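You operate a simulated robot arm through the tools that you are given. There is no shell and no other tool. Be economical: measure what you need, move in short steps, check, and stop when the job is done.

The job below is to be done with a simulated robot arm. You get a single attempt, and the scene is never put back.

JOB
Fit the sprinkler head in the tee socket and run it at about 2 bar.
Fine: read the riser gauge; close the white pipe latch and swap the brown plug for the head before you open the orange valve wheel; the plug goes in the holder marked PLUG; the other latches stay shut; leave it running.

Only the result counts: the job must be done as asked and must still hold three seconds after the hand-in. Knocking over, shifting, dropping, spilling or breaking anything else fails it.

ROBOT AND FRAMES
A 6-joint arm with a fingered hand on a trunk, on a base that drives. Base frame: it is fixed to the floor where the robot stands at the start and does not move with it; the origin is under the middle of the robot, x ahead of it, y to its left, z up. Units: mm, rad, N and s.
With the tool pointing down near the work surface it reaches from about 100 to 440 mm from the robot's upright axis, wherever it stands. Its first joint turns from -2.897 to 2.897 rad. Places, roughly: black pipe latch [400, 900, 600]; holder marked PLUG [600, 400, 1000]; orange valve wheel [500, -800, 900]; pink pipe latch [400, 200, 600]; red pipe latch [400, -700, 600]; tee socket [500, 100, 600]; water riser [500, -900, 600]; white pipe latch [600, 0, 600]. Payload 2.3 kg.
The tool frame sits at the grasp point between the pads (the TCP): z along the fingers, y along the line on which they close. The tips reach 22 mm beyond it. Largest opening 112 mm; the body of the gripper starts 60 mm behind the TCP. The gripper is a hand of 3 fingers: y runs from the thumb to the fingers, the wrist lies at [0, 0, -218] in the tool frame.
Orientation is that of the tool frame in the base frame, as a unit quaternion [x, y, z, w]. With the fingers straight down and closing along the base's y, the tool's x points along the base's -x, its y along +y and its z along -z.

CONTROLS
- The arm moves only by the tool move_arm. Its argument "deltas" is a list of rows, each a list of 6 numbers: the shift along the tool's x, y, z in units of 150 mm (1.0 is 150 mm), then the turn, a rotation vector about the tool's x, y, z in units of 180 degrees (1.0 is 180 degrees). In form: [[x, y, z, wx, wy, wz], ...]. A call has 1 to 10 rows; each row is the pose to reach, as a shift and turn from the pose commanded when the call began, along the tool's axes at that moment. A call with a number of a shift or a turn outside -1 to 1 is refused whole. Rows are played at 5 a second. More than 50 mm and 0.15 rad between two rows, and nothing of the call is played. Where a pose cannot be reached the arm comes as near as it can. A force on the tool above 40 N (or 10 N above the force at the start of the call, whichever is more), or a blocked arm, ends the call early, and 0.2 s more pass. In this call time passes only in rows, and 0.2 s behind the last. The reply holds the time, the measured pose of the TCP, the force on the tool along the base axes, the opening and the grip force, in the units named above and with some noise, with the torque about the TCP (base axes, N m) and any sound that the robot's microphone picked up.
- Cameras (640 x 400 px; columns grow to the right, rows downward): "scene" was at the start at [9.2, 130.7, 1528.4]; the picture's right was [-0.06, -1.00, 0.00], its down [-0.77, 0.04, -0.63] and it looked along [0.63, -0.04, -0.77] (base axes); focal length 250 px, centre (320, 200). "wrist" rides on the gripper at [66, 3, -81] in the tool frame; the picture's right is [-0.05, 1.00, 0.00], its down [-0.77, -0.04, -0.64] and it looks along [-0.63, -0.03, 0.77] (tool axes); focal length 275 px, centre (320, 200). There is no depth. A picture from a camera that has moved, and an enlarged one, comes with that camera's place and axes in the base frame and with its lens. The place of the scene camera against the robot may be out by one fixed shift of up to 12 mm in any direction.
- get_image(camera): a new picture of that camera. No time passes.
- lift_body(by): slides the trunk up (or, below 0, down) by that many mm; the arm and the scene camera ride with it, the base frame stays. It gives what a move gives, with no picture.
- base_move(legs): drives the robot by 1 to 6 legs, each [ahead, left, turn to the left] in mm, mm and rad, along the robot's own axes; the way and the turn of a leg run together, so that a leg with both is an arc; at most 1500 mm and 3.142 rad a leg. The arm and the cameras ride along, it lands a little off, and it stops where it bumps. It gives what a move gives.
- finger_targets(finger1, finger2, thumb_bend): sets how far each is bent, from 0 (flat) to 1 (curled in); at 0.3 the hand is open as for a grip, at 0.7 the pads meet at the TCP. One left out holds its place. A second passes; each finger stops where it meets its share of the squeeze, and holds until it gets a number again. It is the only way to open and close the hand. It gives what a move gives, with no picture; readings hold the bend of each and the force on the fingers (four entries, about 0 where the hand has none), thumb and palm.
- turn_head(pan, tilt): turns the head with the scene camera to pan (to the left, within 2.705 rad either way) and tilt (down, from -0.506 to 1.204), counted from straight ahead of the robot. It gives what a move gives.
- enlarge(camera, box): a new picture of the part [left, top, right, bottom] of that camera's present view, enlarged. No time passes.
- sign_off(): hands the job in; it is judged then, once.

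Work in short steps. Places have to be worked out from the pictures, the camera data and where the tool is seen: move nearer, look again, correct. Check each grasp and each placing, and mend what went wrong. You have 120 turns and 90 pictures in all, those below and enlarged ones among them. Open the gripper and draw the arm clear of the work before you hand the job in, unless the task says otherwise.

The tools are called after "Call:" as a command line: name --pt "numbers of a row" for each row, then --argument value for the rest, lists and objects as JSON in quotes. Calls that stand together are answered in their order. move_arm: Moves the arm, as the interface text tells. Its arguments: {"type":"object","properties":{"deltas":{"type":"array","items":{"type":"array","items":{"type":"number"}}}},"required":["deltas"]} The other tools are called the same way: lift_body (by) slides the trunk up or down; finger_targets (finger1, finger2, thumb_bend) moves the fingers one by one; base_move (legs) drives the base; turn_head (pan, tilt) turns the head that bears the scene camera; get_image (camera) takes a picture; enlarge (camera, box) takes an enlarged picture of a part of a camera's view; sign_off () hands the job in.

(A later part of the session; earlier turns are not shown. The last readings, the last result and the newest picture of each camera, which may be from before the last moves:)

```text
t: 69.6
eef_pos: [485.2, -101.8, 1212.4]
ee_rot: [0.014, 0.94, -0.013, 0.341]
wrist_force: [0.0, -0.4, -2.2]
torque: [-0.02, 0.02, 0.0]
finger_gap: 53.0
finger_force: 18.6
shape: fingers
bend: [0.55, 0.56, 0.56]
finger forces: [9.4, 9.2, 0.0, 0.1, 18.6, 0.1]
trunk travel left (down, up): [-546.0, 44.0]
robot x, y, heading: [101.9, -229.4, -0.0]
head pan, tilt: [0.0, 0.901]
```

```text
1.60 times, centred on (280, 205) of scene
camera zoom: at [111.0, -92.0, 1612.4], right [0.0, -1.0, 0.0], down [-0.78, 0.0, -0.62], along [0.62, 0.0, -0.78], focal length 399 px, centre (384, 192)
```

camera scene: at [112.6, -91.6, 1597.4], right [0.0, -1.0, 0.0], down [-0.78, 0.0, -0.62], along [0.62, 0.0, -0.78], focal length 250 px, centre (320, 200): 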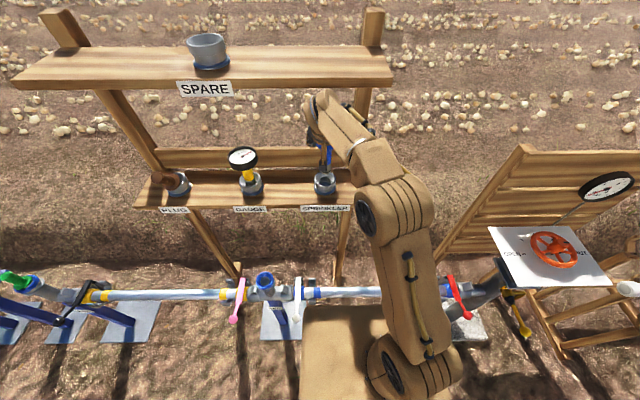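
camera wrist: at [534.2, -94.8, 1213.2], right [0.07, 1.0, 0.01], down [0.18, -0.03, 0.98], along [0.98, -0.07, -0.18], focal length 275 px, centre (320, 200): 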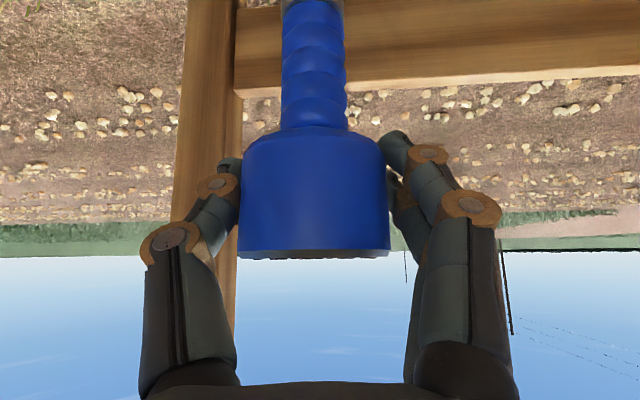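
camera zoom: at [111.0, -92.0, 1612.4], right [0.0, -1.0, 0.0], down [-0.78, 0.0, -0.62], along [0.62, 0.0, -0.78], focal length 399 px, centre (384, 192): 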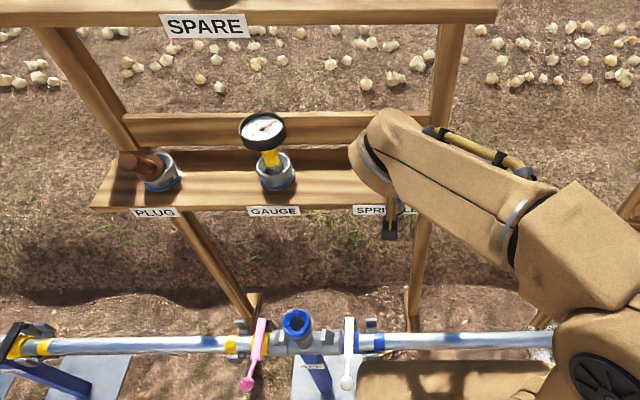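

Sprinkler is out. The plug however leans too far toward me in its holder; I'll straighten it afterwards. Now drive left 227 mm to bring the sprinkler in line with the tee and lower the trunk.

Call:
base_move --legs '[[0, 227, 0]]'

Call:
lift_body --by -385

Call:
get_image --camera "wrist"

Call:
get_image --camera "scene"

```text
t: 71.3
eef_pos: [486.6, 125.9, 1211.6]
ee_rot: [0.012, 0.94, -0.012, 0.342]
wrist_force: [-0.4, 0.1, -2.4]
torque: [0.01, 0.02, 0.02]
finger_gap: 53.0
finger_force: 18.4
shape: fingers
bend: [0.55, 0.56, 0.56]
finger forces: [9.5, 9.2, 0.0, 0.1, 18.6, 0.0]
trunk travel left (down, up): [-546.0, 44.0]
robot x, y, heading: [103.6, 2.0, 0.004]
head pan, tilt: [0.0, 0.901]
```

```text
t: 75.0
eef_pos: [485.5, 125.9, 826.8]
ee_rot: [0.011, 0.94, -0.012, 0.342]
wrist_force: [0.1, 0.5, -1.9]
torque: [0.03, 0.02, 0.05]
finger_gap: 52.9
finger_force: 18.7
shape: fingers
bend: [0.55, 0.56, 0.56]
finger forces: [9.5, 9.2, 0.0, 0.0, 18.7, 0.1]
trunk travel left (down, up): [-161.0, 429.0]
robot x, y, heading: [102.8, -0.5, -0.001]
head pan, tilt: [0.0, 0.901]
```

```text
20 pictures are left
camera wrist: at [384.0, 132.0, 844.8], right [0.07, 1.0, 0.01], down [0.18, -0.03, 0.98], along [0.98, -0.06, -0.18], focal length 275 px, centre (320, 200)
```

wrist: 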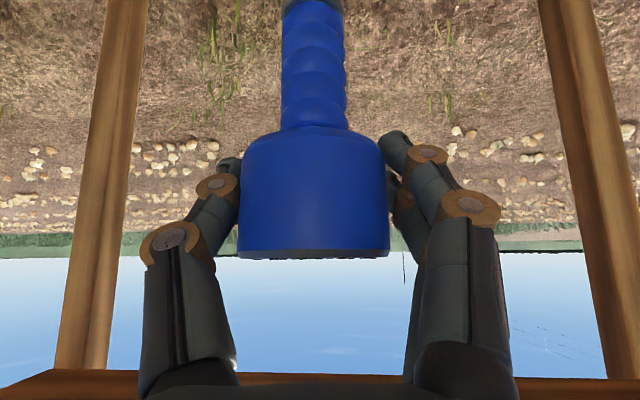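

```text
19 pictures are left
camera scene: at [111.8, 134.3, 1227.4], right [0.0, -1.0, 0.0], down [-0.78, 0.0, -0.62], along [0.62, 0.0, -0.78], focal length 250 px, centre (320, 200)
```

scene: 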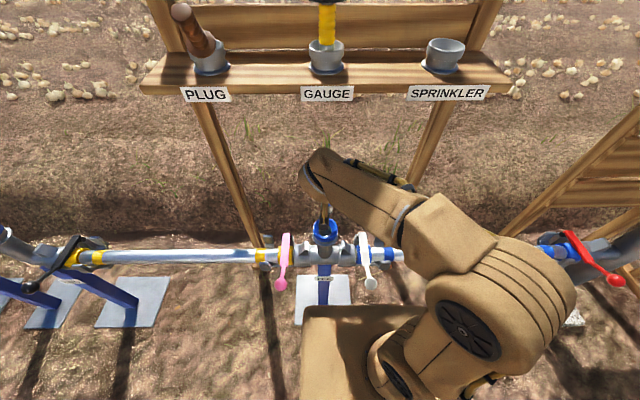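

Sprinkler hangs upright on x≈486, y≈124; the tee axis is (475,125). Align, raising the arm 60 mm while then lowering the trunk 65 mm to gain arm travel.

Call:
move_arm --pt "-0.09 0.005 -0.17 0 0 0" --pt "-0.196 0.01 -0.358 0 0 0"

Call:
lift_body --by -65

Call:
enlarge --camera "scene" --box '[260, 170, 400, 290]'

```text
t: 75.6
eef_pos: [475.1, 128.6, 887.9]
ee_rot: [0.012, 0.94, -0.013, 0.342]
wrist_force: [1.0, -0.4, -2.1]
torque: [0.03, 0.04, -0.01]
finger_gap: 53.1
finger_force: 18.5
shape: fingers
bend: [0.55, 0.56, 0.56]
finger forces: [9.5, 9.2, 0.0, 0.1, 18.6, 0.1]
trunk travel left (down, up): [-161.0, 429.0]
robot x, y, heading: [103.5, 2.8, 0.003]
head pan, tilt: [0.0, 0.901]
```

```text
t: 76.7
eef_pos: [475.8, 128.4, 823.9]
ee_rot: [0.011, 0.94, -0.011, 0.342]
wrist_force: [-0.1, 0.3, -1.5]
torque: [0.01, 0.04, -0.04]
finger_gap: 53.2
finger_force: 19.1
shape: fingers
bend: [0.55, 0.56, 0.56]
finger forces: [9.5, 9.2, 0.0, 0.0, 18.8, 0.1]
trunk travel left (down, up): [-96.0, 494.0]
robot x, y, heading: [106.1, -0.5, 0.002]
head pan, tilt: [0.0, 0.901]
```

```text
3.33 times, centred on (330, 230) of scene
camera zoom: at [111.7, 134.2, 1162.3], right [0.0, -1.0, 0.0], down [-0.78, 0.0, -0.62], along [0.62, 0.0, -0.78], focal length 832 px, centre (287, 100)
```

zoom: 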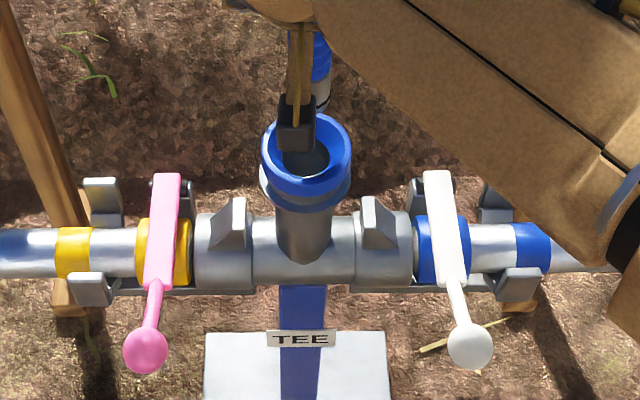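

Tip hangs above the blue collar. Lower straight 60 mm, watching force.

Call:
move_arm --pt "0.064 0 0.077 0 0 0" --pt "0.128 0 0.153 0 0 0" --pt "0.192 0 0.23 0 0 0" --pt "0.257 0 0.306 0 0 0"

Call:
enlarge --camera "scene" --box '[260, 170, 400, 290]'

```text
t: 77.7
eef_pos: [473.7, 125.3, 763.6]
ee_rot: [0.012, 0.939, -0.012, 0.343]
wrist_force: [-2.8, 1.6, 9.3]
torque: [-0.03, -0.01, 0.03]
finger_gap: 31.8
finger_force: 15.3
shape: fingers
bend: [0.65, 0.59, 0.61]
finger forces: [6.5, 9.3, 0.0, 0.1, 15.3, 0.0]
trunk travel left (down, up): [-96.0, 494.0]
robot x, y, heading: [104.9, -0.9, 0.003]
head pan, tilt: [0.0, 0.901]
```

```text
3.33 times, centred on (330, 230) of scene
camera zoom: at [109.7, 134.0, 1162.5], right [0.0, -1.0, 0.0], down [-0.78, 0.0, -0.62], along [0.62, 0.0, -0.78], focal length 832 px, centre (287, 100)
```

zoom: 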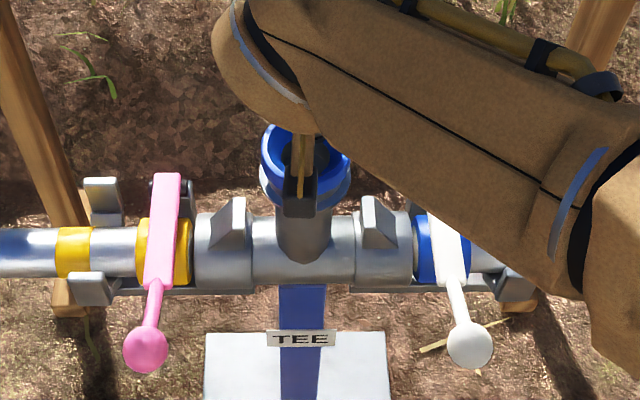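

Contact, but one finger slid. Check the wrist view.

Call:
get_image --camera "wrist"

```text
16 pictures are left
camera wrist: at [371.1, 131.5, 781.2], right [0.07, 1.0, 0.02], down [0.18, -0.03, 0.98], along [0.98, -0.06, -0.18], focal length 275 px, centre (320, 200)
```

wrist: 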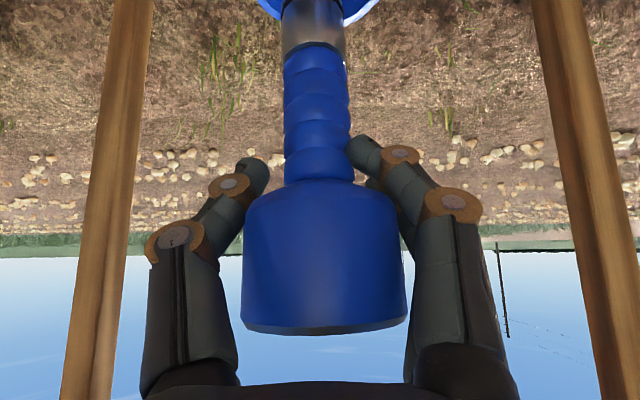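

The tip hit the funnel wall, ~6 mm short in x and ~3 mm in y (spigot at ≈(469,122)). Raise 12 mm, shift, and lower in small steps.

Call:
move_arm --pt "-0.06 0.005 -0.05 0 0 0" --pt "-0.082 0.023 -0.035 0 0 0" --pt "-0.04 0.023 0.015 0 0 0" --pt "0.0 0.023 0.06 0 0 0" --pt "0.03 0.023 0.1 0 0 0" --pt "0.07 0.023 0.145 0 0 0"

Call:
get_image --camera "wrist"

```text
t: 79.1
eef_pos: [480.3, 129.5, 741.8]
ee_rot: [0.012, 0.939, -0.013, 0.343]
wrist_force: [-0.6, 2.0, 11.5]
torque: [-0.06, -0.09, -0.06]
finger_gap: 21.1
finger_force: 8.3
shape: fingers
bend: [0.67, 0.66, 0.63]
finger forces: [3.7, 5.5, 0.1, 0.0, 7.6, 0.0]
trunk travel left (down, up): [-96.0, 494.0]
robot x, y, heading: [108.3, -0.5, 0.002]
head pan, tilt: [0.0, 0.901]
```

```text
15 pictures are left
camera wrist: at [377.8, 135.7, 759.3], right [0.07, 1.0, 0.02], down [0.18, -0.03, 0.98], along [0.98, -0.06, -0.18], focal length 275 px, centre (320, 200)
```

wrist: 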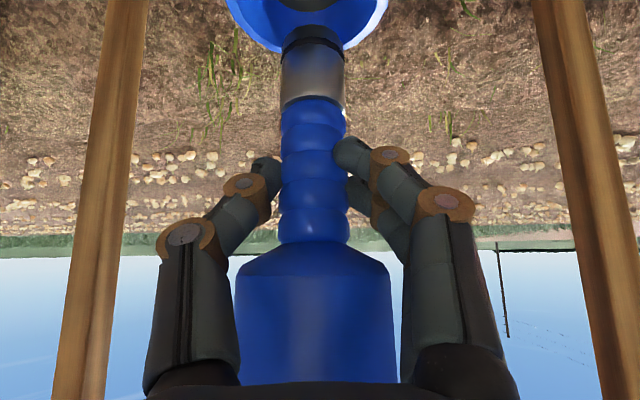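

Fingers slid down to the neck, spigot not dropping in. Zoom on the tip/collar.

Call:
enlarge --camera "wrist" --box '[210, 0, 410, 125]'

```text
3.20 times, centred on (310, 62) of wrist
camera zoom: at [377.8, 135.7, 759.3], right [0.07, 1.0, 0.02], down [0.18, -0.03, 0.98], along [0.98, -0.06, -0.18], focal length 881 px, centre (352, 640)
```

zoom: 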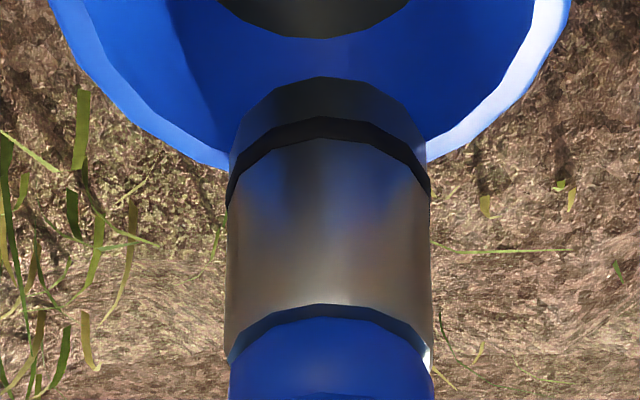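

I need another angle: zoom the scene camera on the collar.

Call:
enlarge --camera "scene" --box '[290, 180, 360, 250]'

```text
5.71 times, centred on (325, 215) of scene
camera zoom: at [110.1, 133.9, 1162.6], right [0.0, -1.0, 0.0], down [-0.78, 0.0, -0.62], along [0.62, 0.0, -0.78], focal length 1426 px, centre (291, 114)
```

zoom: 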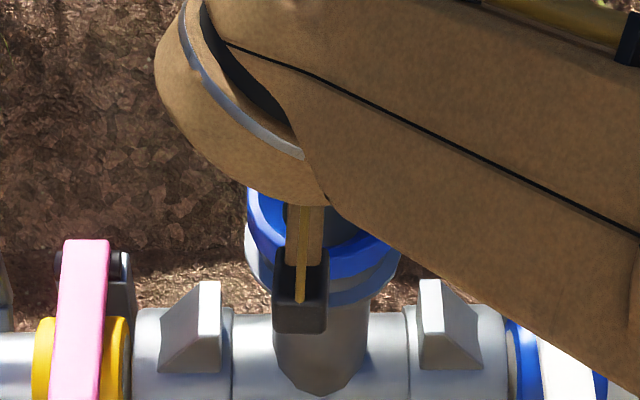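

Let me test physically: raise the hand 12 mm and read the force to see whether the sprinkler hangs free.

Call:
move_arm --pt "-0.026 0 -0.031 0 0 0" --pt "-0.051 0 -0.061 0 0 0" --pt "-0.051 0 -0.061 0 0 0"

Call:
enlarge --camera "wrist" --box '[160, 0, 480, 200]'

```text
t: 79.9
eef_pos: [481.0, 128.9, 750.6]
ee_rot: [0.012, 0.94, -0.012, 0.341]
wrist_force: [0.1, 0.3, -2.4]
torque: [-0.01, 0.06, -0.05]
finger_gap: 20.9
finger_force: 6.0
shape: fingers
bend: [0.66, 0.65, 0.63]
finger forces: [2.6, 3.9, 0.0, 0.0, 5.9, 0.1]
trunk travel left (down, up): [-96.0, 494.0]
robot x, y, heading: [104.4, -1.3, 0.006]
head pan, tilt: [0.0, 0.901]
```

```text
2.00 times, centred on (320, 100) of wrist
camera zoom: at [378.2, 135.4, 769.7], right [0.07, 1.0, 0.01], down [0.18, -0.03, 0.98], along [0.98, -0.06, -0.18], focal length 551 px, centre (320, 400)
```

zoom: 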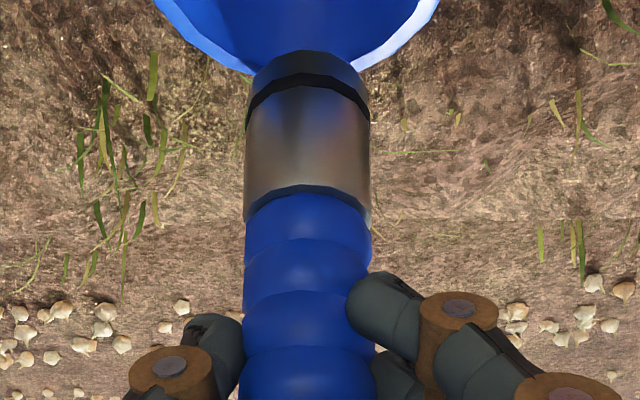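

Now it's clear: the sprinkler hangs tilted ~12° with its tip forward, resting on the collar's far rim (x≈510, z≈654). Rotate the hand back 12° to bring the tip over the bore, and look.

Call:
move_arm --pt "0.01 -0.003 -0.01 0 0.034 0" --pt "0.025 -0.006 -0.021 0 0.067 0"

Call:
enlarge --camera "wrist" --box '[160, 0, 480, 200]'

```text
t: 80.5
eef_pos: [475.6, 129.8, 749.8]
ee_rot: [0.013, 0.971, -0.011, 0.24]
wrist_force: [-0.3, -0.7, -0.9]
torque: [0.01, 0.02, -0.01]
finger_gap: 20.9
finger_force: 6.3
shape: fingers
bend: [0.66, 0.65, 0.63]
finger forces: [2.9, 3.8, 0.0, 0.1, 5.6, 0.1]
trunk travel left (down, up): [-96.0, 494.0]
robot x, y, heading: [103.2, -0.1, 0.001]
head pan, tilt: [0.0, 0.901]
```

```text
2.00 times, centred on (320, 100) of wrist
camera zoom: at [380.1, 136.0, 790.0], right [0.07, 1.0, 0.01], down [0.38, -0.03, 0.92], along [0.92, -0.06, -0.39], focal length 551 px, centre (320, 400)
```

zoom: 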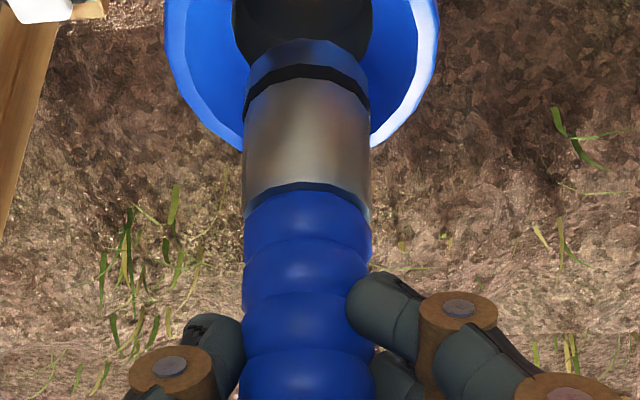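

Now tip and bore line up. Lower gently in ~8 mm steps.

Call:
move_arm --pt "0.025 -0.005 0.047 0 0 0" --pt "0.05 -0.007 0.094 0 0 0" --pt "0.075 -0.007 0.142 0 0 0" --pt "0.1 -0.007 0.189 0 0 0"

Call:
get_image --camera "wrist"

```text
t: 81.5
eef_pos: [476.1, 125.9, 719.2]
ee_rot: [0.013, 0.97, -0.011, 0.241]
wrist_force: [0.0, 0.2, -1.9]
torque: [0.02, 0.05, -0.01]
finger_gap: 20.7
finger_force: 6.5
shape: fingers
bend: [0.67, 0.65, 0.63]
finger forces: [3.7, 3.8, 0.0, 0.0, 5.8, 0.1]
trunk travel left (down, up): [-96.0, 494.0]
robot x, y, heading: [104.2, -0.4, 0.003]
head pan, tilt: [0.0, 0.901]
```

```text
10 pictures are left
camera wrist: at [380.4, 132.6, 758.4], right [0.07, 1.0, 0.01], down [0.38, -0.03, 0.92], along [0.92, -0.06, -0.38], focal length 275 px, centre (320, 200)
```

wrist: 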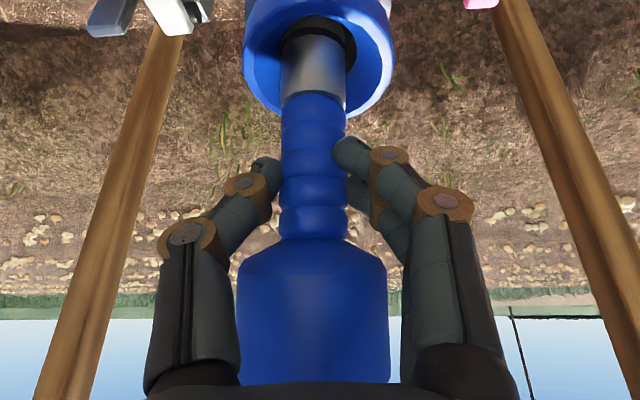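

Spigot is entering the bore with no force. Continue down ~32 mm to seat.

Call:
move_arm --pt "0.025 0 0.047 0 0 0" --pt "0.05 0 0.094 0 0 0" --pt "0.075 0 0.142 0 0 0" --pt "0.087 0 0.165 0 0 0" --pt "0.1 0 0.189 0 0 0"

```text
t: 82.7
eef_pos: [475.6, 127.4, 689.8]
ee_rot: [0.013, 0.97, -0.011, 0.244]
wrist_force: [-1.5, 3.3, 20.7]
torque: [0.07, -0.09, -0.02]
finger_gap: 22.4
finger_force: 12.0
shape: fingers
bend: [0.69, 0.66, 0.63]
finger forces: [10.9, 4.7, 0.0, 0.0, 9.7, 0.0]
trunk travel left (down, up): [-96.0, 494.0]
robot x, y, heading: [101.9, 1.3, 0.001]
head pan, tilt: [0.0, 0.901]
```

Bottomed at 20 N, matching the predicted seat height. Relieve slightly, open, and look.

Call:
move_arm --pt "-0.006 0 -0.012 0 0 0"

Call:
finger_targets --finger1 0.3 --finger2 0.3 --thumb_bend 0.3

Call:
get_image --camera "wrist"

```text
t: 83.1
eef_pos: [476.3, 127.6, 690.2]
ee_rot: [0.013, 0.97, -0.011, 0.241]
wrist_force: [-1.9, 3.1, 14.2]
torque: [0.01, -0.01, -0.03]
finger_gap: 22.3
finger_force: 10.9
shape: fingers
bend: [0.69, 0.66, 0.63]
finger forces: [8.6, 4.7, 0.0, 0.0, 8.5, 0.1]
trunk travel left (down, up): [-96.0, 494.0]
robot x, y, heading: [104.4, -0.3, 0.001]
head pan, tilt: [0.0, 0.901]
```

```text
t: 84.1
eef_pos: [477.7, 126.8, 689.2]
ee_rot: [0.014, 0.97, -0.012, 0.241]
wrist_force: [0.7, -0.5, 0.1]
torque: [0.02, -0.04, 0.03]
finger_gap: 111.2
finger_force: 0.1
shape: fingers
bend: [0.3, 0.3, 0.3]
finger forces: [0.0, 0.1, 0.1, 0.0, 0.0, 0.0]
trunk travel left (down, up): [-96.0, 494.0]
robot x, y, heading: [102.0, 1.4, 0.003]
head pan, tilt: [0.0, 0.901]
```

```text
9 pictures are left
camera wrist: at [380.9, 134.2, 729.2], right [0.07, 1.0, 0.01], down [0.38, -0.03, 0.92], along [0.92, -0.06, -0.38], focal length 275 px, centre (320, 200)
```

wrist: 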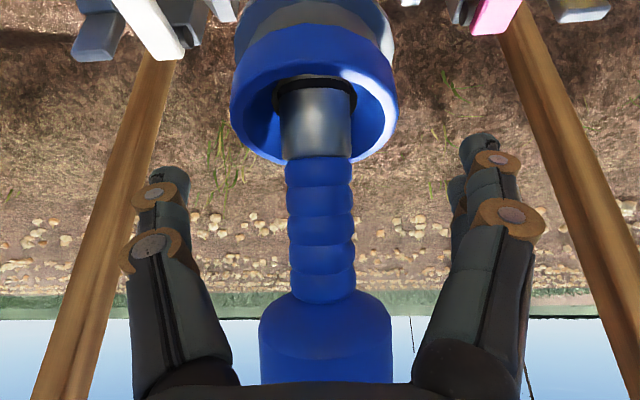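

The O-ring is still at the bore mouth — grip bottom ≈679, about 20 mm higher than seated. I'll push it home with a closed fist from above: first raise the hand and pitch it vertical.

Call:
move_arm --pt "-0.1 0 -0.2 0 0 0" --pt "-0.2 0 -0.4 0 0 0" --pt "-0.3 0 -0.6 0 0 0" --pt "-0.42 0 -0.797 0 0 0" --pt "-0.435 0 -0.827 0 0.04 0" --pt "-0.435 0 -0.827 0 0.08 0" --pt "-0.435 0 -0.827 0 0.12 0" --pt "-0.435 0 -0.827 0 0.155 0"

Call:
finger_targets --finger1 0.7 --finger2 0.7 --thumb_bend 0.7

Call:
get_image --camera "wrist"

```text
t: 85.9
eef_pos: [464.9, 120.0, 824.3]
ee_rot: [0.016, 1.0, -0.01, 0.01]
wrist_force: [-0.1, -0.8, -0.3]
torque: [0.01, 0.03, -0.01]
finger_gap: 111.3
finger_force: 0.1
shape: fingers
bend: [0.3, 0.3, 0.3]
finger forces: [0.0, 0.1, 0.1, 0.0, 0.0, 0.0]
out of reach, approached as far as the arm can: row 8
trunk travel left (down, up): [-96.0, 494.0]
robot x, y, heading: [102.1, 1.2, -0.001]
head pan, tilt: [0.0, 0.901]
```

```text
t: 86.9
eef_pos: [463.7, 120.8, 824.0]
ee_rot: [0.014, 1.0, -0.01, 0.01]
wrist_force: [0.8, -0.4, -0.2]
torque: [0.02, -0.02, 0.0]
finger_gap: 2.7
finger_force: 0.0
shape: fingers
bend: [0.7, 0.7, 0.7]
finger forces: [0.0, 0.0, 0.0, 0.0, 0.0, 0.1]
trunk travel left (down, up): [-96.0, 494.0]
robot x, y, heading: [98.0, -1.2, -0.002]
head pan, tilt: [0.0, 0.901]
```

```text
8 pictures are left
camera wrist: at [395.5, 127.0, 902.4], right [0.08, 1.0, -0.02], down [0.76, -0.04, 0.65], along [0.65, -0.06, -0.76], focal length 275 px, centre (320, 200)
```

wrist: 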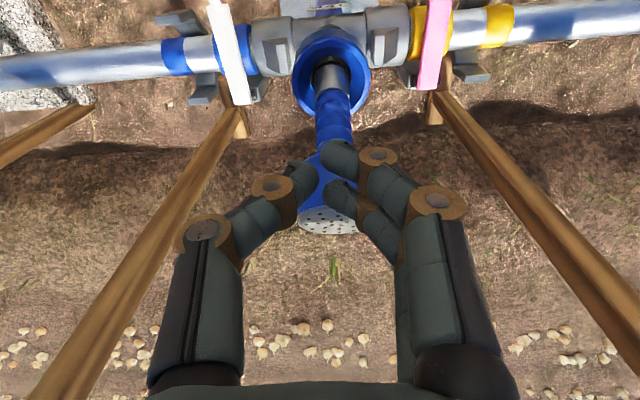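

The head leans ~8–10° forward. Best is to straddle it vertically: palm on top, fingers around the neck, straighten and press. Open and descend over it.

Call:
finger_targets --finger1 0.3 --finger2 0.3 --thumb_bend 0.3

Call:
move_arm --pt "-0.14 0.03 0 0 0 0" --pt "-0.14 0.03 0.2 0 0 0" --pt "-0.14 0.03 0.4 0 0 0" --pt "-0.14 0.03 0.5 0 0 0" --pt "-0.14 0.03 0.56 0 0 0" --pt "-0.14 0.03 0.62 0 0 0" --pt "-0.14 0.03 0.68 0 0 0"

```text
t: 87.9
eef_pos: [464.1, 120.8, 824.8]
ee_rot: [0.014, 1.0, -0.01, 0.01]
wrist_force: [-0.3, -0.4, -0.3]
torque: [0.0, -0.01, 0.01]
finger_gap: 111.0
finger_force: 0.1
shape: fingers
bend: [0.3, 0.3, 0.3]
finger forces: [0.1, 0.1, 0.1, 0.1, 0.1, 0.0]
trunk travel left (down, up): [-96.0, 494.0]
robot x, y, heading: [102.5, -5.6, 0.001]
head pan, tilt: [0.0, 0.901]
```

```text
t: 89.5
eef_pos: [484.1, 122.6, 719.7]
ee_rot: [0.016, 1.0, -0.007, 0.0]
wrist_force: [0.0, 0.7, -0.5]
torque: [0.01, 0.0, 0.0]
finger_gap: 111.0
finger_force: 0.0
shape: fingers
bend: [0.3, 0.3, 0.3]
finger forces: [0.0, 0.0, 0.0, 0.0, 0.0, 0.0]
out of reach, approached as far as the arm can: row 1
trunk travel left (down, up): [-96.0, 494.0]
robot x, y, heading: [102.9, -1.5, 0.004]
head pan, tilt: [0.0, 0.901]
```

No contact yet at z 720. Close the fingers around the neck.

Call:
finger_targets --finger1 0.7 --finger2 0.7 --thumb_bend 0.7

Call:
get_image --camera "wrist"

```text
t: 90.5
eef_pos: [482.8, 121.9, 720.3]
ee_rot: [0.015, 1.0, -0.008, -0.001]
wrist_force: [-0.5, -0.3, -0.4]
torque: [0.02, 0.0, -0.03]
finger_gap: 2.7
finger_force: 0.0
shape: fingers
bend: [0.7, 0.7, 0.7]
finger forces: [0.0, 0.0, 0.0, 0.0, 0.1, 0.1]
trunk travel left (down, up): [-96.0, 494.0]
robot x, y, heading: [102.4, 0.5, 0.002]
head pan, tilt: [0.0, 0.901]
```

```text
7 pictures are left
camera wrist: at [417.2, 129.3, 800.3], right [0.08, 1.0, -0.02], down [0.77, -0.05, 0.64], along [0.63, -0.06, -0.77], focal length 275 px, centre (320, 200)
```

wrist: 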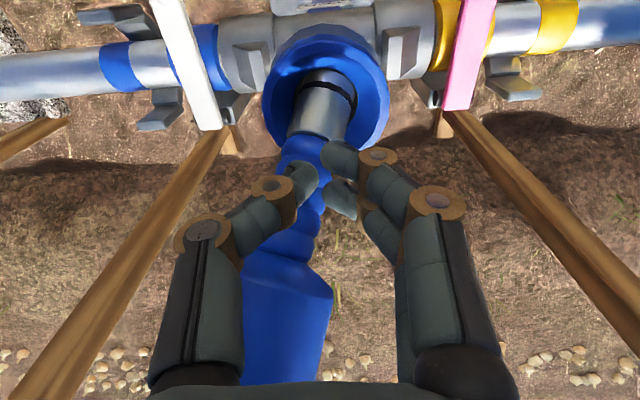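

The sprinkler leaned forward/right (~20°) and the fingers closed in front of it. Back off 30 mm, open, raise, re-centre over the neck (≈(501,103)) and come down again.

Call:
move_arm --pt "0.1 0 0 0 0 0" --pt "0.2 0 0 0 0 0"

Call:
finger_targets --finger1 0.3 --finger2 0.3 --thumb_bend 0.3

Call:
move_arm --pt "0 0 -0.2 0 0 0" --pt "0 0 -0.4 0 0 0" --pt "0 0 -0.6 0 0 0" --pt "-0.15 -0.05 -0.6 0 0 0" --pt "-0.3 -0.12 -0.6 0 0 0"

Call:
get_image --camera "wrist"

```text
t: 91.1
eef_pos: [452.2, 125.6, 721.0]
ee_rot: [0.016, 1.0, -0.008, 0.001]
wrist_force: [0.3, 0.9, 0.3]
torque: [0.0, -0.02, -0.03]
finger_gap: 2.7
finger_force: 0.0
shape: fingers
bend: [0.7, 0.7, 0.7]
finger forces: [0.0, 0.0, 0.0, 0.1, 0.1, 0.0]
trunk travel left (down, up): [-96.0, 494.0]
robot x, y, heading: [104.5, 0.1, 0.009]
head pan, tilt: [0.0, 0.901]
```

```text
t: 92.1
eef_pos: [452.3, 126.1, 721.4]
ee_rot: [0.016, 1.0, -0.008, 0.0]
wrist_force: [0.1, 0.7, -0.2]
torque: [0.0, 0.04, 0.02]
finger_gap: 110.7
finger_force: 0.1
shape: fingers
bend: [0.3, 0.3, 0.3]
finger forces: [0.0, 0.0, 0.0, 0.0, 0.0, 0.1]
trunk travel left (down, up): [-96.0, 494.0]
robot x, y, heading: [102.3, -2.5, -0.002]
head pan, tilt: [0.0, 0.901]
```

```text
t: 93.3
eef_pos: [486.3, 99.9, 806.6]
ee_rot: [0.016, 1.0, -0.007, 0.0]
wrist_force: [-0.3, 0.1, 1.0]
torque: [0.0, 0.01, -0.02]
finger_gap: 111.1
finger_force: 0.1
shape: fingers
bend: [0.3, 0.3, 0.3]
finger forces: [0.0, 0.0, 0.0, 0.1, 0.0, 0.0]
out of reach, approached as far as the arm can: row 5
trunk travel left (down, up): [-96.0, 494.0]
robot x, y, heading: [101.8, 1.0, 0.002]
head pan, tilt: [0.0, 0.901]
```

```text
6 pictures are left
camera wrist: at [419.9, 106.4, 887.2], right [0.08, 1.0, -0.01], down [0.77, -0.05, 0.64], along [0.64, -0.06, -0.77], focal length 275 px, centre (320, 200)
```

wrist: 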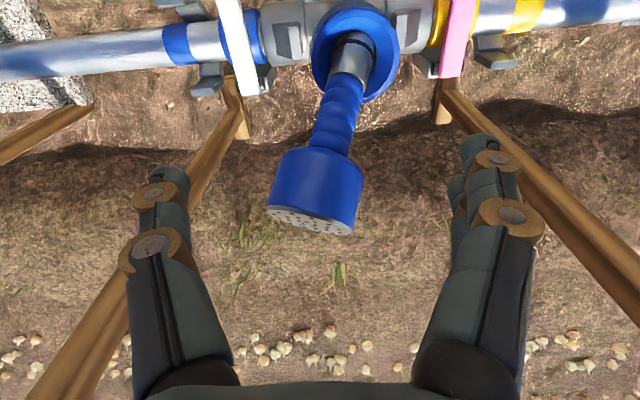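

Clear view: head top centre ≈(543,88,757), lean ~29° forward and 17° right; head middle ≈(532,95,737). I go grip the head by its sides with tilt 15°.

Call:
move_arm --pt "-0.06 -0.02 0.12 0 -0.021 0" --pt "-0.12 -0.04 0.25 0 -0.042 0" --pt "-0.18 -0.05 0.37 0 -0.063 0" --pt "-0.23 -0.06 0.48 0 -0.083 0"

```text
t: 94.3
eef_pos: [519.9, 88.4, 736.9]
ee_rot: [0.016, 0.991, -0.009, 0.131]
wrist_force: [0.4, 0.8, -0.2]
torque: [0.0, -0.03, 0.02]
finger_gap: 111.3
finger_force: 0.0
shape: fingers
bend: [0.3, 0.3, 0.3]
finger forces: [0.0, 0.1, 0.0, 0.1, 0.2, 0.0]
out of reach, approached as far as the arm can: row 1
trunk travel left (down, up): [-96.0, 494.0]
robot x, y, heading: [102.7, 0.1, 0.0]
head pan, tilt: [0.0, 0.901]
```

Correct by 12 mm forward, 6 mm left, then close on the head.

Call:
move_arm --pt "-0.077 0.045 0.021 0 0 0"

Call:
finger_targets --finger1 0.7 --finger2 0.7 --thumb_bend 0.7

```text
t: 94.7
eef_pos: [532.0, 96.6, 737.5]
ee_rot: [0.015, 0.991, -0.01, 0.13]
wrist_force: [-0.1, -0.9, -0.2]
torque: [-0.01, 0.02, -0.02]
finger_gap: 111.3
finger_force: 0.0
shape: fingers
bend: [0.3, 0.3, 0.3]
finger forces: [0.0, 0.0, 0.0, 0.0, 0.0, 0.1]
trunk travel left (down, up): [-96.0, 494.0]
robot x, y, heading: [100.7, -1.6, 0.008]
head pan, tilt: [0.0, 0.901]
```

```text
t: 95.7
eef_pos: [531.7, 96.7, 736.0]
ee_rot: [0.014, 0.991, -0.011, 0.129]
wrist_force: [0.4, 0.6, 0.2]
torque: [0.05, -0.1, -0.09]
finger_gap: 45.1
finger_force: 23.4
shape: fingers
bend: [0.58, 0.55, 0.61]
finger forces: [14.1, 10.9, 0.0, 0.0, 22.6, 0.1]
trunk travel left (down, up): [-96.0, 494.0]
robot x, y, heading: [100.4, -0.9, 0.001]
head pan, tilt: [0.0, 0.901]
```

Strong grip (23 N) on the head. Pull it out along its axis, pitch it upright and bring it above the bore.

Call:
move_arm --pt "-0.099 -0.033 -0.112 0 0 0" --pt "-0.15 0.0 -0.305 0 -0.03 0" --pt "-0.045 0.053 -0.43 0 -0.07 0" --pt "0.09 0.12 -0.493 0 -0.115 0" --pt "0.238 0.18 -0.532 0 -0.161 0"

Call:
get_image --camera "wrist"

```text
t: 96.9
eef_pos: [477.3, 128.7, 803.0]
ee_rot: [0.01, 0.927, -0.013, 0.374]
wrist_force: [-0.2, 0.1, -3.3]
torque: [-0.05, 0.04, -0.02]
finger_gap: 45.0
finger_force: 22.9
shape: fingers
bend: [0.59, 0.56, 0.61]
finger forces: [14.1, 9.9, 0.0, 0.0, 22.3, 0.1]
trunk travel left (down, up): [-96.0, 494.0]
robot x, y, heading: [103.7, -1.5, -0.003]
head pan, tilt: [0.0, 0.901]
```

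```text
5 pictures are left
camera wrist: at [374.1, 134.1, 814.8], right [0.06, 1.0, 0.02], down [0.11, -0.02, 0.99], along [0.99, -0.06, -0.11], focal length 275 px, centre (320, 200)
```

wrist: 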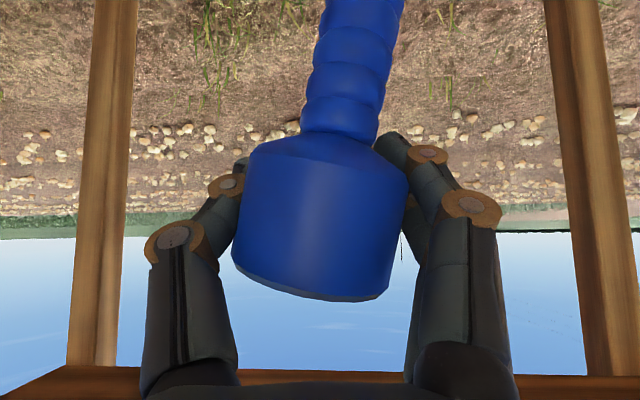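

The sprinkler is rolled ~12° (tip to the left). Rotate it out (plus ~4° pitch), centred on the bore.

Call:
move_arm --pt "0 -0.01 0 0.024 -0.012 -0.023" --pt "0 -0.02 0 0.048 -0.022 -0.046"

Call:
get_image --camera "wrist"

```text
t: 97.5
eef_pos: [478.6, 124.4, 804.4]
ee_rot: [-0.028, 0.908, -0.111, 0.403]
wrist_force: [-0.8, -0.5, -2.1]
torque: [0.0, -0.02, -0.01]
finger_gap: 44.5
finger_force: 23.5
shape: fingers
bend: [0.59, 0.56, 0.61]
finger forces: [14.1, 10.1, 0.0, 0.0, 22.0, 0.0]
trunk travel left (down, up): [-96.0, 494.0]
robot x, y, heading: [100.5, -0.1, 0.004]
head pan, tilt: [0.0, 0.901]
```

```text
4 pictures are left
camera wrist: at [374.6, 131.9, 807.8], right [0.07, 0.98, -0.19], down [0.05, 0.19, 0.98], along [1.0, -0.08, -0.04], focal length 275 px, centre (320, 200)
```

wrist: 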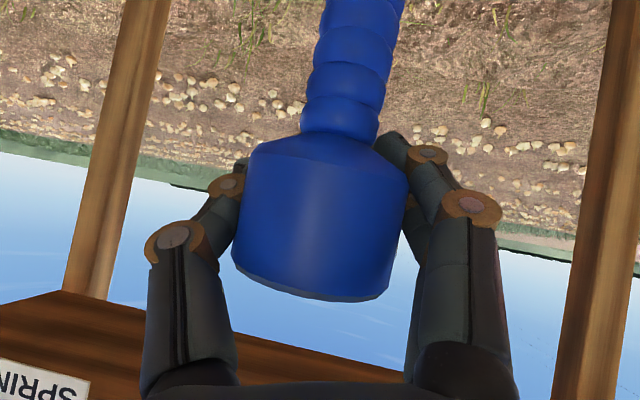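

Roll is now right (axis matches world-up in the image). Add ~4° pitch and lower stepwise toward the bore.

Call:
move_arm --pt "0.073 0.022 0.065 0.0035 -0.0217 0.003" --pt "0.145 0.045 0.13 0.0035 -0.0217 0.003" --pt "0.194 0.06 0.174 0.0035 -0.0217 0.003" --pt "0.232 0.0715 0.208 0.0035 -0.0217 0.003"

```text
t: 98.5
eef_pos: [478.7, 124.1, 754.7]
ee_rot: [-0.025, 0.894, -0.112, 0.433]
wrist_force: [-0.7, -0.5, -2.5]
torque: [-0.04, 0.06, 0.06]
finger_gap: 44.6
finger_force: 22.7
shape: fingers
bend: [0.59, 0.56, 0.61]
finger forces: [13.6, 9.8, 0.0, 0.0, 22.0, 0.0]
trunk travel left (down, up): [-96.0, 494.0]
robot x, y, heading: [103.0, -3.3, -0.001]
head pan, tilt: [0.0, 0.901]
```

No contact yet with the tip inside the funnel. Continue in 5 mm steps.

Call:
move_arm --pt "0.026 0.0074 0.02 0 0 0" --pt "0.051 0.0148 0.04 0 0 0" --pt "0.077 0.022 0.06 0 0 0" --pt "0.102 0.03 0.08 0 0 0"

```text
t: 99.5
eef_pos: [477.3, 123.6, 736.3]
ee_rot: [-0.024, 0.893, -0.111, 0.435]
wrist_force: [3.1, -0.1, 20.5]
torque: [0.01, -0.21, -0.06]
finger_gap: 36.2
finger_force: 18.3
shape: fingers
bend: [0.64, 0.6, 0.63]
finger forces: [9.2, 9.0, 0.0, 0.0, 19.4, 0.0]
trunk travel left (down, up): [-96.0, 494.0]
robot x, y, heading: [100.3, -0.6, 0.004]
head pan, tilt: [0.0, 0.901]
```

Contact at 20 N around the predicted seat height (~744). Relax slightly, open, and check with one picture.

Call:
move_arm --pt "-0.01 -0.003 -0.008 0 0 0"

Call:
finger_targets --finger1 0.3 --finger2 0.3 --thumb_bend 0.3

Call:
get_image --camera "wrist"

```text
t: 99.9
eef_pos: [478.0, 123.6, 736.5]
ee_rot: [-0.024, 0.894, -0.113, 0.433]
wrist_force: [2.1, 0.4, 8.2]
torque: [0.09, -0.15, 0.0]
finger_gap: 36.2
finger_force: 19.7
shape: fingers
bend: [0.63, 0.6, 0.63]
finger forces: [10.4, 10.0, 0.1, 0.0, 18.8, 0.0]
trunk travel left (down, up): [-96.0, 494.0]
robot x, y, heading: [103.0, -2.4, -0.001]
head pan, tilt: [0.0, 0.901]
```

```text
t: 100.9
eef_pos: [478.0, 125.6, 736.5]
ee_rot: [-0.025, 0.894, -0.112, 0.433]
wrist_force: [1.0, -0.1, 0.5]
torque: [0.0, -0.01, 0.02]
finger_gap: 111.0
finger_force: 0.1
shape: fingers
bend: [0.3, 0.3, 0.3]
finger forces: [0.1, 0.0, 0.0, 0.1, 0.0, 0.0]
trunk travel left (down, up): [-96.0, 494.0]
robot x, y, heading: [104.0, 2.1, 0.007]
head pan, tilt: [0.0, 0.901]
```

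```text
3 pictures are left
camera wrist: at [374.4, 131.9, 732.8], right [0.08, 0.98, -0.19], down [-0.02, 0.19, 0.98], along [1.0, -0.08, 0.03], focal length 275 px, centre (320, 200)
```

wrist: 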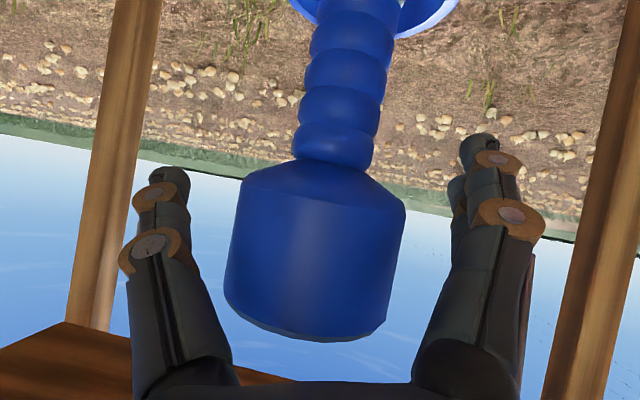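

The grip's lower end is right at the collar rim now and the head is nearly upright: seated as it was in its holder. Withdraw the hand straight back, undo the roll, then raise and drive to the PLUG holder to straighten the plug.

Call:
move_arm --pt "0.1 -0.008 -0.125 0 0 0" --pt "0.2 -0.016 -0.25 0 0 0" --pt "0.31 -0.025 -0.39 0 0 0" --pt "0.415 -0.035 -0.52 -0.021 -0.017 0.0255" --pt "0.415 -0.035 -0.52 -0.0423 -0.0338 0.051"

Call:
lift_body --by 342

Call:
base_move --legs '[[0, 226, 0], [28, 0, 0]]'

```text
t: 102.1
eef_pos: [378.9, 129.1, 743.2]
ee_rot: [0.013, 0.874, -0.017, 0.485]
wrist_force: [0.5, 0.1, 0.1]
torque: [0.03, 0.04, 0.02]
finger_gap: 111.4
finger_force: 0.1
shape: fingers
bend: [0.3, 0.3, 0.3]
finger forces: [0.1, 0.0, 0.0, 0.0, 0.0, 0.1]
out of reach, approached as far as the arm can: row 5
trunk travel left (down, up): [-96.0, 494.0]
robot x, y, heading: [103.2, -3.0, 0.006]
head pan, tilt: [0.0, 0.901]
```

```text
t: 105.4
eef_pos: [378.9, 129.3, 1085.4]
ee_rot: [0.012, 0.875, -0.016, 0.484]
wrist_force: [0.5, -0.3, -0.8]
torque: [0.01, -0.01, -0.01]
finger_gap: 111.0
finger_force: 0.1
shape: fingers
bend: [0.3, 0.3, 0.3]
finger forces: [0.1, 0.1, 0.1, 0.0, 0.1, 0.1]
trunk travel left (down, up): [-438.0, 152.0]
robot x, y, heading: [102.1, -2.5, 0.0]
head pan, tilt: [0.0, 0.901]
```

```text
t: 107.6
eef_pos: [410.6, 357.4, 1083.7]
ee_rot: [0.013, 0.875, -0.016, 0.484]
wrist_force: [0.3, -0.7, 0.2]
torque: [0.01, 0.03, 0.03]
finger_gap: 111.3
finger_force: 0.0
shape: fingers
bend: [0.3, 0.3, 0.3]
finger forces: [0.0, 0.0, 0.1, 0.0, 0.1, 0.1]
trunk travel left (down, up): [-438.0, 152.0]
robot x, y, heading: [132.4, 226.9, -0.007]
head pan, tilt: [0.0, 0.901]
```

Approach to about 60 mm short of the plug and use one picture.

Call:
move_arm --pt "-0.11 0 0.17 0 0 0" --pt "-0.22 0 0.34 0 0 0" --pt "-0.33 0 0.51 0 0 0" --pt "-0.43 0 0.675 0 0 0"

Call:
get_image --camera "wrist"

```text
t: 108.6
eef_pos: [528.3, 350.7, 1086.6]
ee_rot: [0.013, 0.875, -0.018, 0.484]
wrist_force: [0.1, -0.3, -0.6]
torque: [0.01, -0.02, 0.02]
finger_gap: 111.4
finger_force: 0.0
shape: fingers
bend: [0.3, 0.3, 0.3]
finger forces: [0.0, 0.1, 0.0, 0.0, 0.0, 0.1]
trunk travel left (down, up): [-438.0, 152.0]
robot x, y, heading: [129.7, 227.1, -0.0]
head pan, tilt: [0.0, 0.901]
```

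```text
2 pictures are left
camera wrist: at [425.2, 357.8, 1072.5], right [0.06, 1.0, 0.02], down [-0.13, -0.01, 0.99], along [0.99, -0.07, 0.13], focal length 275 px, centre (320, 200)
```

wrist: 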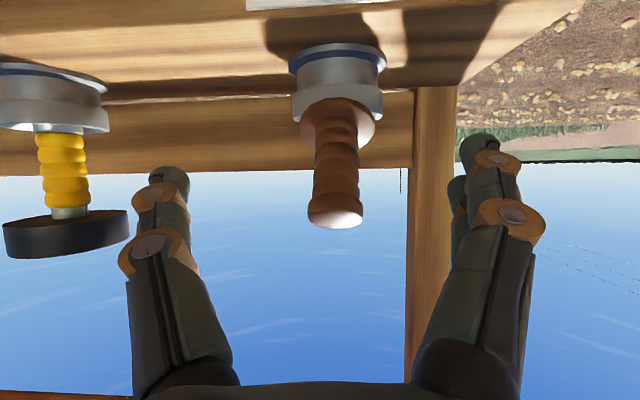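

Plug: cap ≈(584,355,1102), flange ≈(633,357,1040), lean ~38° toward me. Advance to grip ~27 mm below the cap and close.

Call:
move_arm --pt "-0.075 0.04 0.14 0 0 0" --pt "-0.15 0.05 0.285 0 0 0" --pt "-0.223 0.05 0.427 0 0 0"

Call:
finger_targets --finger1 0.7 --finger2 0.7 --thumb_bend 0.7

```text
t: 109.4
eef_pos: [602.0, 358.8, 1077.7]
ee_rot: [0.013, 0.875, -0.017, 0.485]
wrist_force: [0.4, -0.6, 1.1]
torque: [0.0, 0.02, 0.0]
finger_gap: 111.1
finger_force: 0.0
shape: fingers
bend: [0.3, 0.3, 0.3]
finger forces: [0.1, 0.0, 0.0, 0.0, 0.0, 0.0]
trunk travel left (down, up): [-438.0, 152.0]
robot x, y, heading: [134.0, 230.9, -0.004]
head pan, tilt: [0.0, 0.901]
```

```text
t: 110.4
eef_pos: [600.1, 359.0, 1079.0]
ee_rot: [0.013, 0.875, -0.017, 0.485]
wrist_force: [-0.1, 0.8, 0.0]
torque: [0.02, 0.01, 0.01]
finger_gap: 22.7
finger_force: 8.4
shape: fingers
bend: [0.62, 0.65, 0.65]
finger forces: [5.7, 3.1, 0.1, 0.0, 8.2, 0.1]
trunk travel left (down, up): [-438.0, 152.0]
robot x, y, heading: [132.1, 231.4, -0.002]
head pan, tilt: [0.0, 0.901]
```

Same solid grip as before. Rotate the plug upright about its flange with a slight lift.

Call:
move_arm --pt "-0.059 0 0.018 0 0.042 0" --pt "-0.112 0 0.04 0 0.084 0" --pt "-0.156 -0.005 0.067 0 0.127 0" --pt "-0.195 -0.007 0.098 0 0.169 0" --pt "-0.226 -0.01 0.134 0 0.211 0"

```text
t: 111.6
eef_pos: [631.8, 357.8, 1095.5]
ee_rot: [0.016, 0.983, -0.014, 0.181]
wrist_force: [-0.1, 0.5, -0.7]
torque: [0.0, -0.11, -0.03]
finger_gap: 22.3
finger_force: 7.9
shape: fingers
bend: [0.62, 0.66, 0.65]
finger forces: [4.2, 3.5, 0.1, 0.0, 8.0, 0.0]
out of reach, approached as far as the arm can: row 5
trunk travel left (down, up): [-438.0, 152.0]
robot x, y, heading: [130.9, 230.7, -0.002]
head pan, tilt: [0.0, 0.901]
```

Upright (tilt 21°). Lower with the trunk so x doesn't drift: 8 mm, then read.

Call:
lift_body --by -8

Call:
lift_body --by -5

```text
t: 112.2
eef_pos: [631.1, 356.9, 1089.0]
ee_rot: [0.018, 0.983, -0.015, 0.183]
wrist_force: [0.8, 0.4, -1.1]
torque: [0.04, -0.06, 0.0]
finger_gap: 22.1
finger_force: 7.6
shape: fingers
bend: [0.62, 0.66, 0.65]
finger forces: [4.3, 3.7, 0.0, 0.0, 7.9, 0.0]
trunk travel left (down, up): [-430.0, 160.0]
robot x, y, heading: [134.4, 230.8, -0.003]
head pan, tilt: [0.0, 0.901]
```

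```text
t: 112.7
eef_pos: [631.0, 357.0, 1084.0]
ee_rot: [0.018, 0.983, -0.014, 0.183]
wrist_force: [3.9, 0.5, 6.4]
torque: [0.02, -0.08, 0.0]
finger_gap: 22.4
finger_force: 9.7
shape: fingers
bend: [0.63, 0.66, 0.66]
finger forces: [4.9, 4.9, 0.0, 0.0, 9.1, 0.0]
trunk travel left (down, up): [-425.0, 165.0]
robot x, y, heading: [129.9, 228.0, -0.006]
head pan, tilt: [0.0, 0.901]
```

Light contact pushes the tool forward/up, so the tip touches the near funnel wall; shift +4 mm x and lower 3 mm.

Call:
move_arm --pt "-0.025 0 0.01 0 0 0" --pt "-0.02 0 0.028 0 0 0"

```text
t: 113.3
eef_pos: [634.7, 357.9, 1082.8]
ee_rot: [0.018, 0.982, -0.014, 0.185]
wrist_force: [2.7, 3.4, 14.8]
torque: [0.11, -0.17, 0.03]
finger_gap: 22.0
finger_force: 10.8
shape: fingers
bend: [0.64, 0.66, 0.66]
finger forces: [6.9, 5.7, 0.1, 0.1, 9.5, 0.0]
trunk travel left (down, up): [-425.0, 165.0]
robot x, y, heading: [134.0, 231.4, 0.001]
head pan, tilt: [0.0, 0.901]
```

Bottomed at 15 N, at the expected seat height. Relieve slightly and release.

Call:
lift_body --by -2

Call:
finger_targets --finger1 0.45 --finger2 0.45 --thumb_bend 0.45

```text
t: 113.8
eef_pos: [635.4, 356.0, 1080.3]
ee_rot: [0.017, 0.983, -0.014, 0.185]
wrist_force: [3.4, 3.2, 16.0]
torque: [0.07, -0.11, 0.02]
finger_gap: 21.4
finger_force: 11.8
shape: fingers
bend: [0.64, 0.66, 0.66]
finger forces: [7.5, 5.9, 0.0, 0.0, 9.5, 0.0]
trunk travel left (down, up): [-423.0, 167.0]
robot x, y, heading: [129.7, 230.2, -0.005]
head pan, tilt: [0.0, 0.901]
```

```text
t: 114.8
eef_pos: [635.8, 356.9, 1079.5]
ee_rot: [0.017, 0.983, -0.014, 0.183]
wrist_force: [0.5, 0.8, 0.3]
torque: [0.04, 0.02, -0.02]
finger_gap: 68.5
finger_force: 0.0
shape: fingers
bend: [0.45, 0.45, 0.45]
finger forces: [0.0, 0.0, 0.0, 0.1, 0.0, 0.0]
trunk travel left (down, up): [-423.0, 167.0]
robot x, y, heading: [130.0, 231.5, 0.001]
head pan, tilt: [0.0, 0.901]
```

Clean release. As a picture-free check, close again: equal contact would show the plug still stands upright at the TCP.

Call:
finger_targets --finger1 0.66 --finger2 0.66 --thumb_bend 0.66

Call:
finger_targets --finger1 0.3 --finger2 0.3 --thumb_bend 0.3

```text
t: 115.8
eef_pos: [635.2, 356.2, 1077.4]
ee_rot: [0.017, 0.983, -0.014, 0.184]
wrist_force: [-0.9, 0.0, 0.4]
torque: [0.01, 0.03, -0.02]
finger_gap: 23.6
finger_force: 4.4
shape: fingers
bend: [0.61, 0.63, 0.63]
finger forces: [2.8, 1.5, 0.0, 0.0, 4.3, 0.1]
trunk travel left (down, up): [-423.0, 167.0]
robot x, y, heading: [134.7, 230.1, 0.003]
head pan, tilt: [0.0, 0.901]
```

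```text
t: 116.8
eef_pos: [635.5, 356.0, 1078.9]
ee_rot: [0.017, 0.983, -0.015, 0.184]
wrist_force: [0.0, -0.7, 0.5]
torque: [0.01, -0.02, -0.02]
finger_gap: 111.3
finger_force: 0.2
shape: fingers
bend: [0.3, 0.3, 0.3]
finger forces: [0.1, 0.1, 0.0, 0.1, 0.1, 0.1]
trunk travel left (down, up): [-423.0, 167.0]
robot x, y, heading: [132.2, 230.8, -0.005]
head pan, tilt: [0.0, 0.901]
```

Three-finger contact at 23.6 mm: the plug stands centred and upright. Withdraw straight back, then drive back 37 mm and right 820 mm toward the valve (wheel estimated at ≈(495,-875,862), horizontal, Ø≈170).

Call:
move_arm --pt "0.22 -0.01 -0.085 0 0 0" --pt "0.44 -0.018 -0.17 0 0 0" --pt "0.66 -0.027 -0.25 0 0 0" --pt "0.87 -0.036 -0.336 0 0 0"

Call:
base_move --legs '[[-37, 0, 0], [0, -820, 0]]'

Call:
turn_head --pan -0.62 --tilt 0.72

```text
t: 117.8
eef_pos: [492.9, 355.0, 1079.5]
ee_rot: [0.017, 0.983, -0.014, 0.185]
wrist_force: [-0.4, -0.6, 0.3]
torque: [-0.01, -0.01, -0.01]
finger_gap: 111.2
finger_force: 0.0
shape: fingers
bend: [0.3, 0.3, 0.3]
finger forces: [0.0, 0.0, 0.0, 0.1, 0.0, 0.0]
trunk travel left (down, up): [-423.0, 167.0]
robot x, y, heading: [132.1, 232.0, -0.002]
head pan, tilt: [0.0, 0.901]
```

```text
t: 122.6
eef_pos: [453.5, -457.6, 1079.9]
ee_rot: [0.021, 0.983, -0.014, 0.184]
wrist_force: [0.0, 0.0, 0.0]
torque: [0.0, -0.01, 0.0]
finger_gap: 111.2
finger_force: 0.2
shape: fingers
bend: [0.3, 0.3, 0.3]
finger forces: [0.1, 0.1, 0.0, 0.0, 0.0, 0.0]
trunk travel left (down, up): [-423.0, 167.0]
robot x, y, heading: [89.4, -579.7, -0.006]
head pan, tilt: [0.0, 0.901]
```

```text
t: 123.6
eef_pos: [452.7, -458.2, 1079.3]
ee_rot: [0.022, 0.983, -0.015, 0.184]
wrist_force: [0.3, 0.3, 0.2]
torque: [0.01, 0.0, 0.02]
finger_gap: 111.4
finger_force: 0.1
shape: fingers
bend: [0.3, 0.3, 0.3]
finger forces: [0.0, 0.1, 0.0, 0.1, 0.0, 0.0]
trunk travel left (down, up): [-423.0, 167.0]
robot x, y, heading: [89.7, -579.9, -0.011]
head pan, tilt: [-0.62, 0.721]
```

Now swing the hand over toward the valve, yawing −45° so the wrist camera will see both wheel and gauge.

Call:
move_arm --pt "0.03 -0.2 0.04 0.009 0 0.0233" --pt "0.057 -0.395 0.075 0.018 0 0.0466" --pt "0.086 -0.592 0.112 0.027 0 0.07" --pt "0.115 -0.79 0.15 0.036 0 0.0932" --pt "0.143 -0.987 0.187 0.045 0 0.1165"

Call:
move_arm --pt "-0.04 -0.2 0.06 0.009 0 0.0233" --pt "-0.084 -0.395 0.12 0.018 0 0.0466" --pt "-0.126 -0.59 0.18 0.027 0 0.07" --pt "-0.168 -0.79 0.24 0.036 0 0.0932" --pt "-0.21 -0.98 0.297 0.045 0 0.1165"

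```text
t: 124.8
eef_pos: [437.7, -604.8, 1049.0]
ee_rot: [0.213, 0.959, -0.051, 0.181]
wrist_force: [-1.0, 0.2, -0.2]
torque: [0.01, 0.0, 0.03]
finger_gap: 111.4
finger_force: 0.0
shape: fingers
bend: [0.3, 0.3, 0.3]
finger forces: [0.1, 0.0, 0.0, 0.0, 0.0, 0.0]
trunk travel left (down, up): [-423.0, 167.0]
robot x, y, heading: [92.4, -578.4, -0.007]
head pan, tilt: [-0.62, 0.721]
```

```text
t: 126.0
eef_pos: [412.5, -759.2, 1021.4]
ee_rot: [0.397, 0.898, -0.084, 0.171]
wrist_force: [-0.1, 0.0, 0.4]
torque: [0.0, 0.01, -0.01]
finger_gap: 111.5
finger_force: 0.1
shape: fingers
bend: [0.3, 0.3, 0.3]
finger forces: [0.1, 0.0, 0.1, 0.1, 0.0, 0.1]
trunk travel left (down, up): [-423.0, 167.0]
robot x, y, heading: [88.5, -584.1, -0.011]
head pan, tilt: [-0.62, 0.721]
```

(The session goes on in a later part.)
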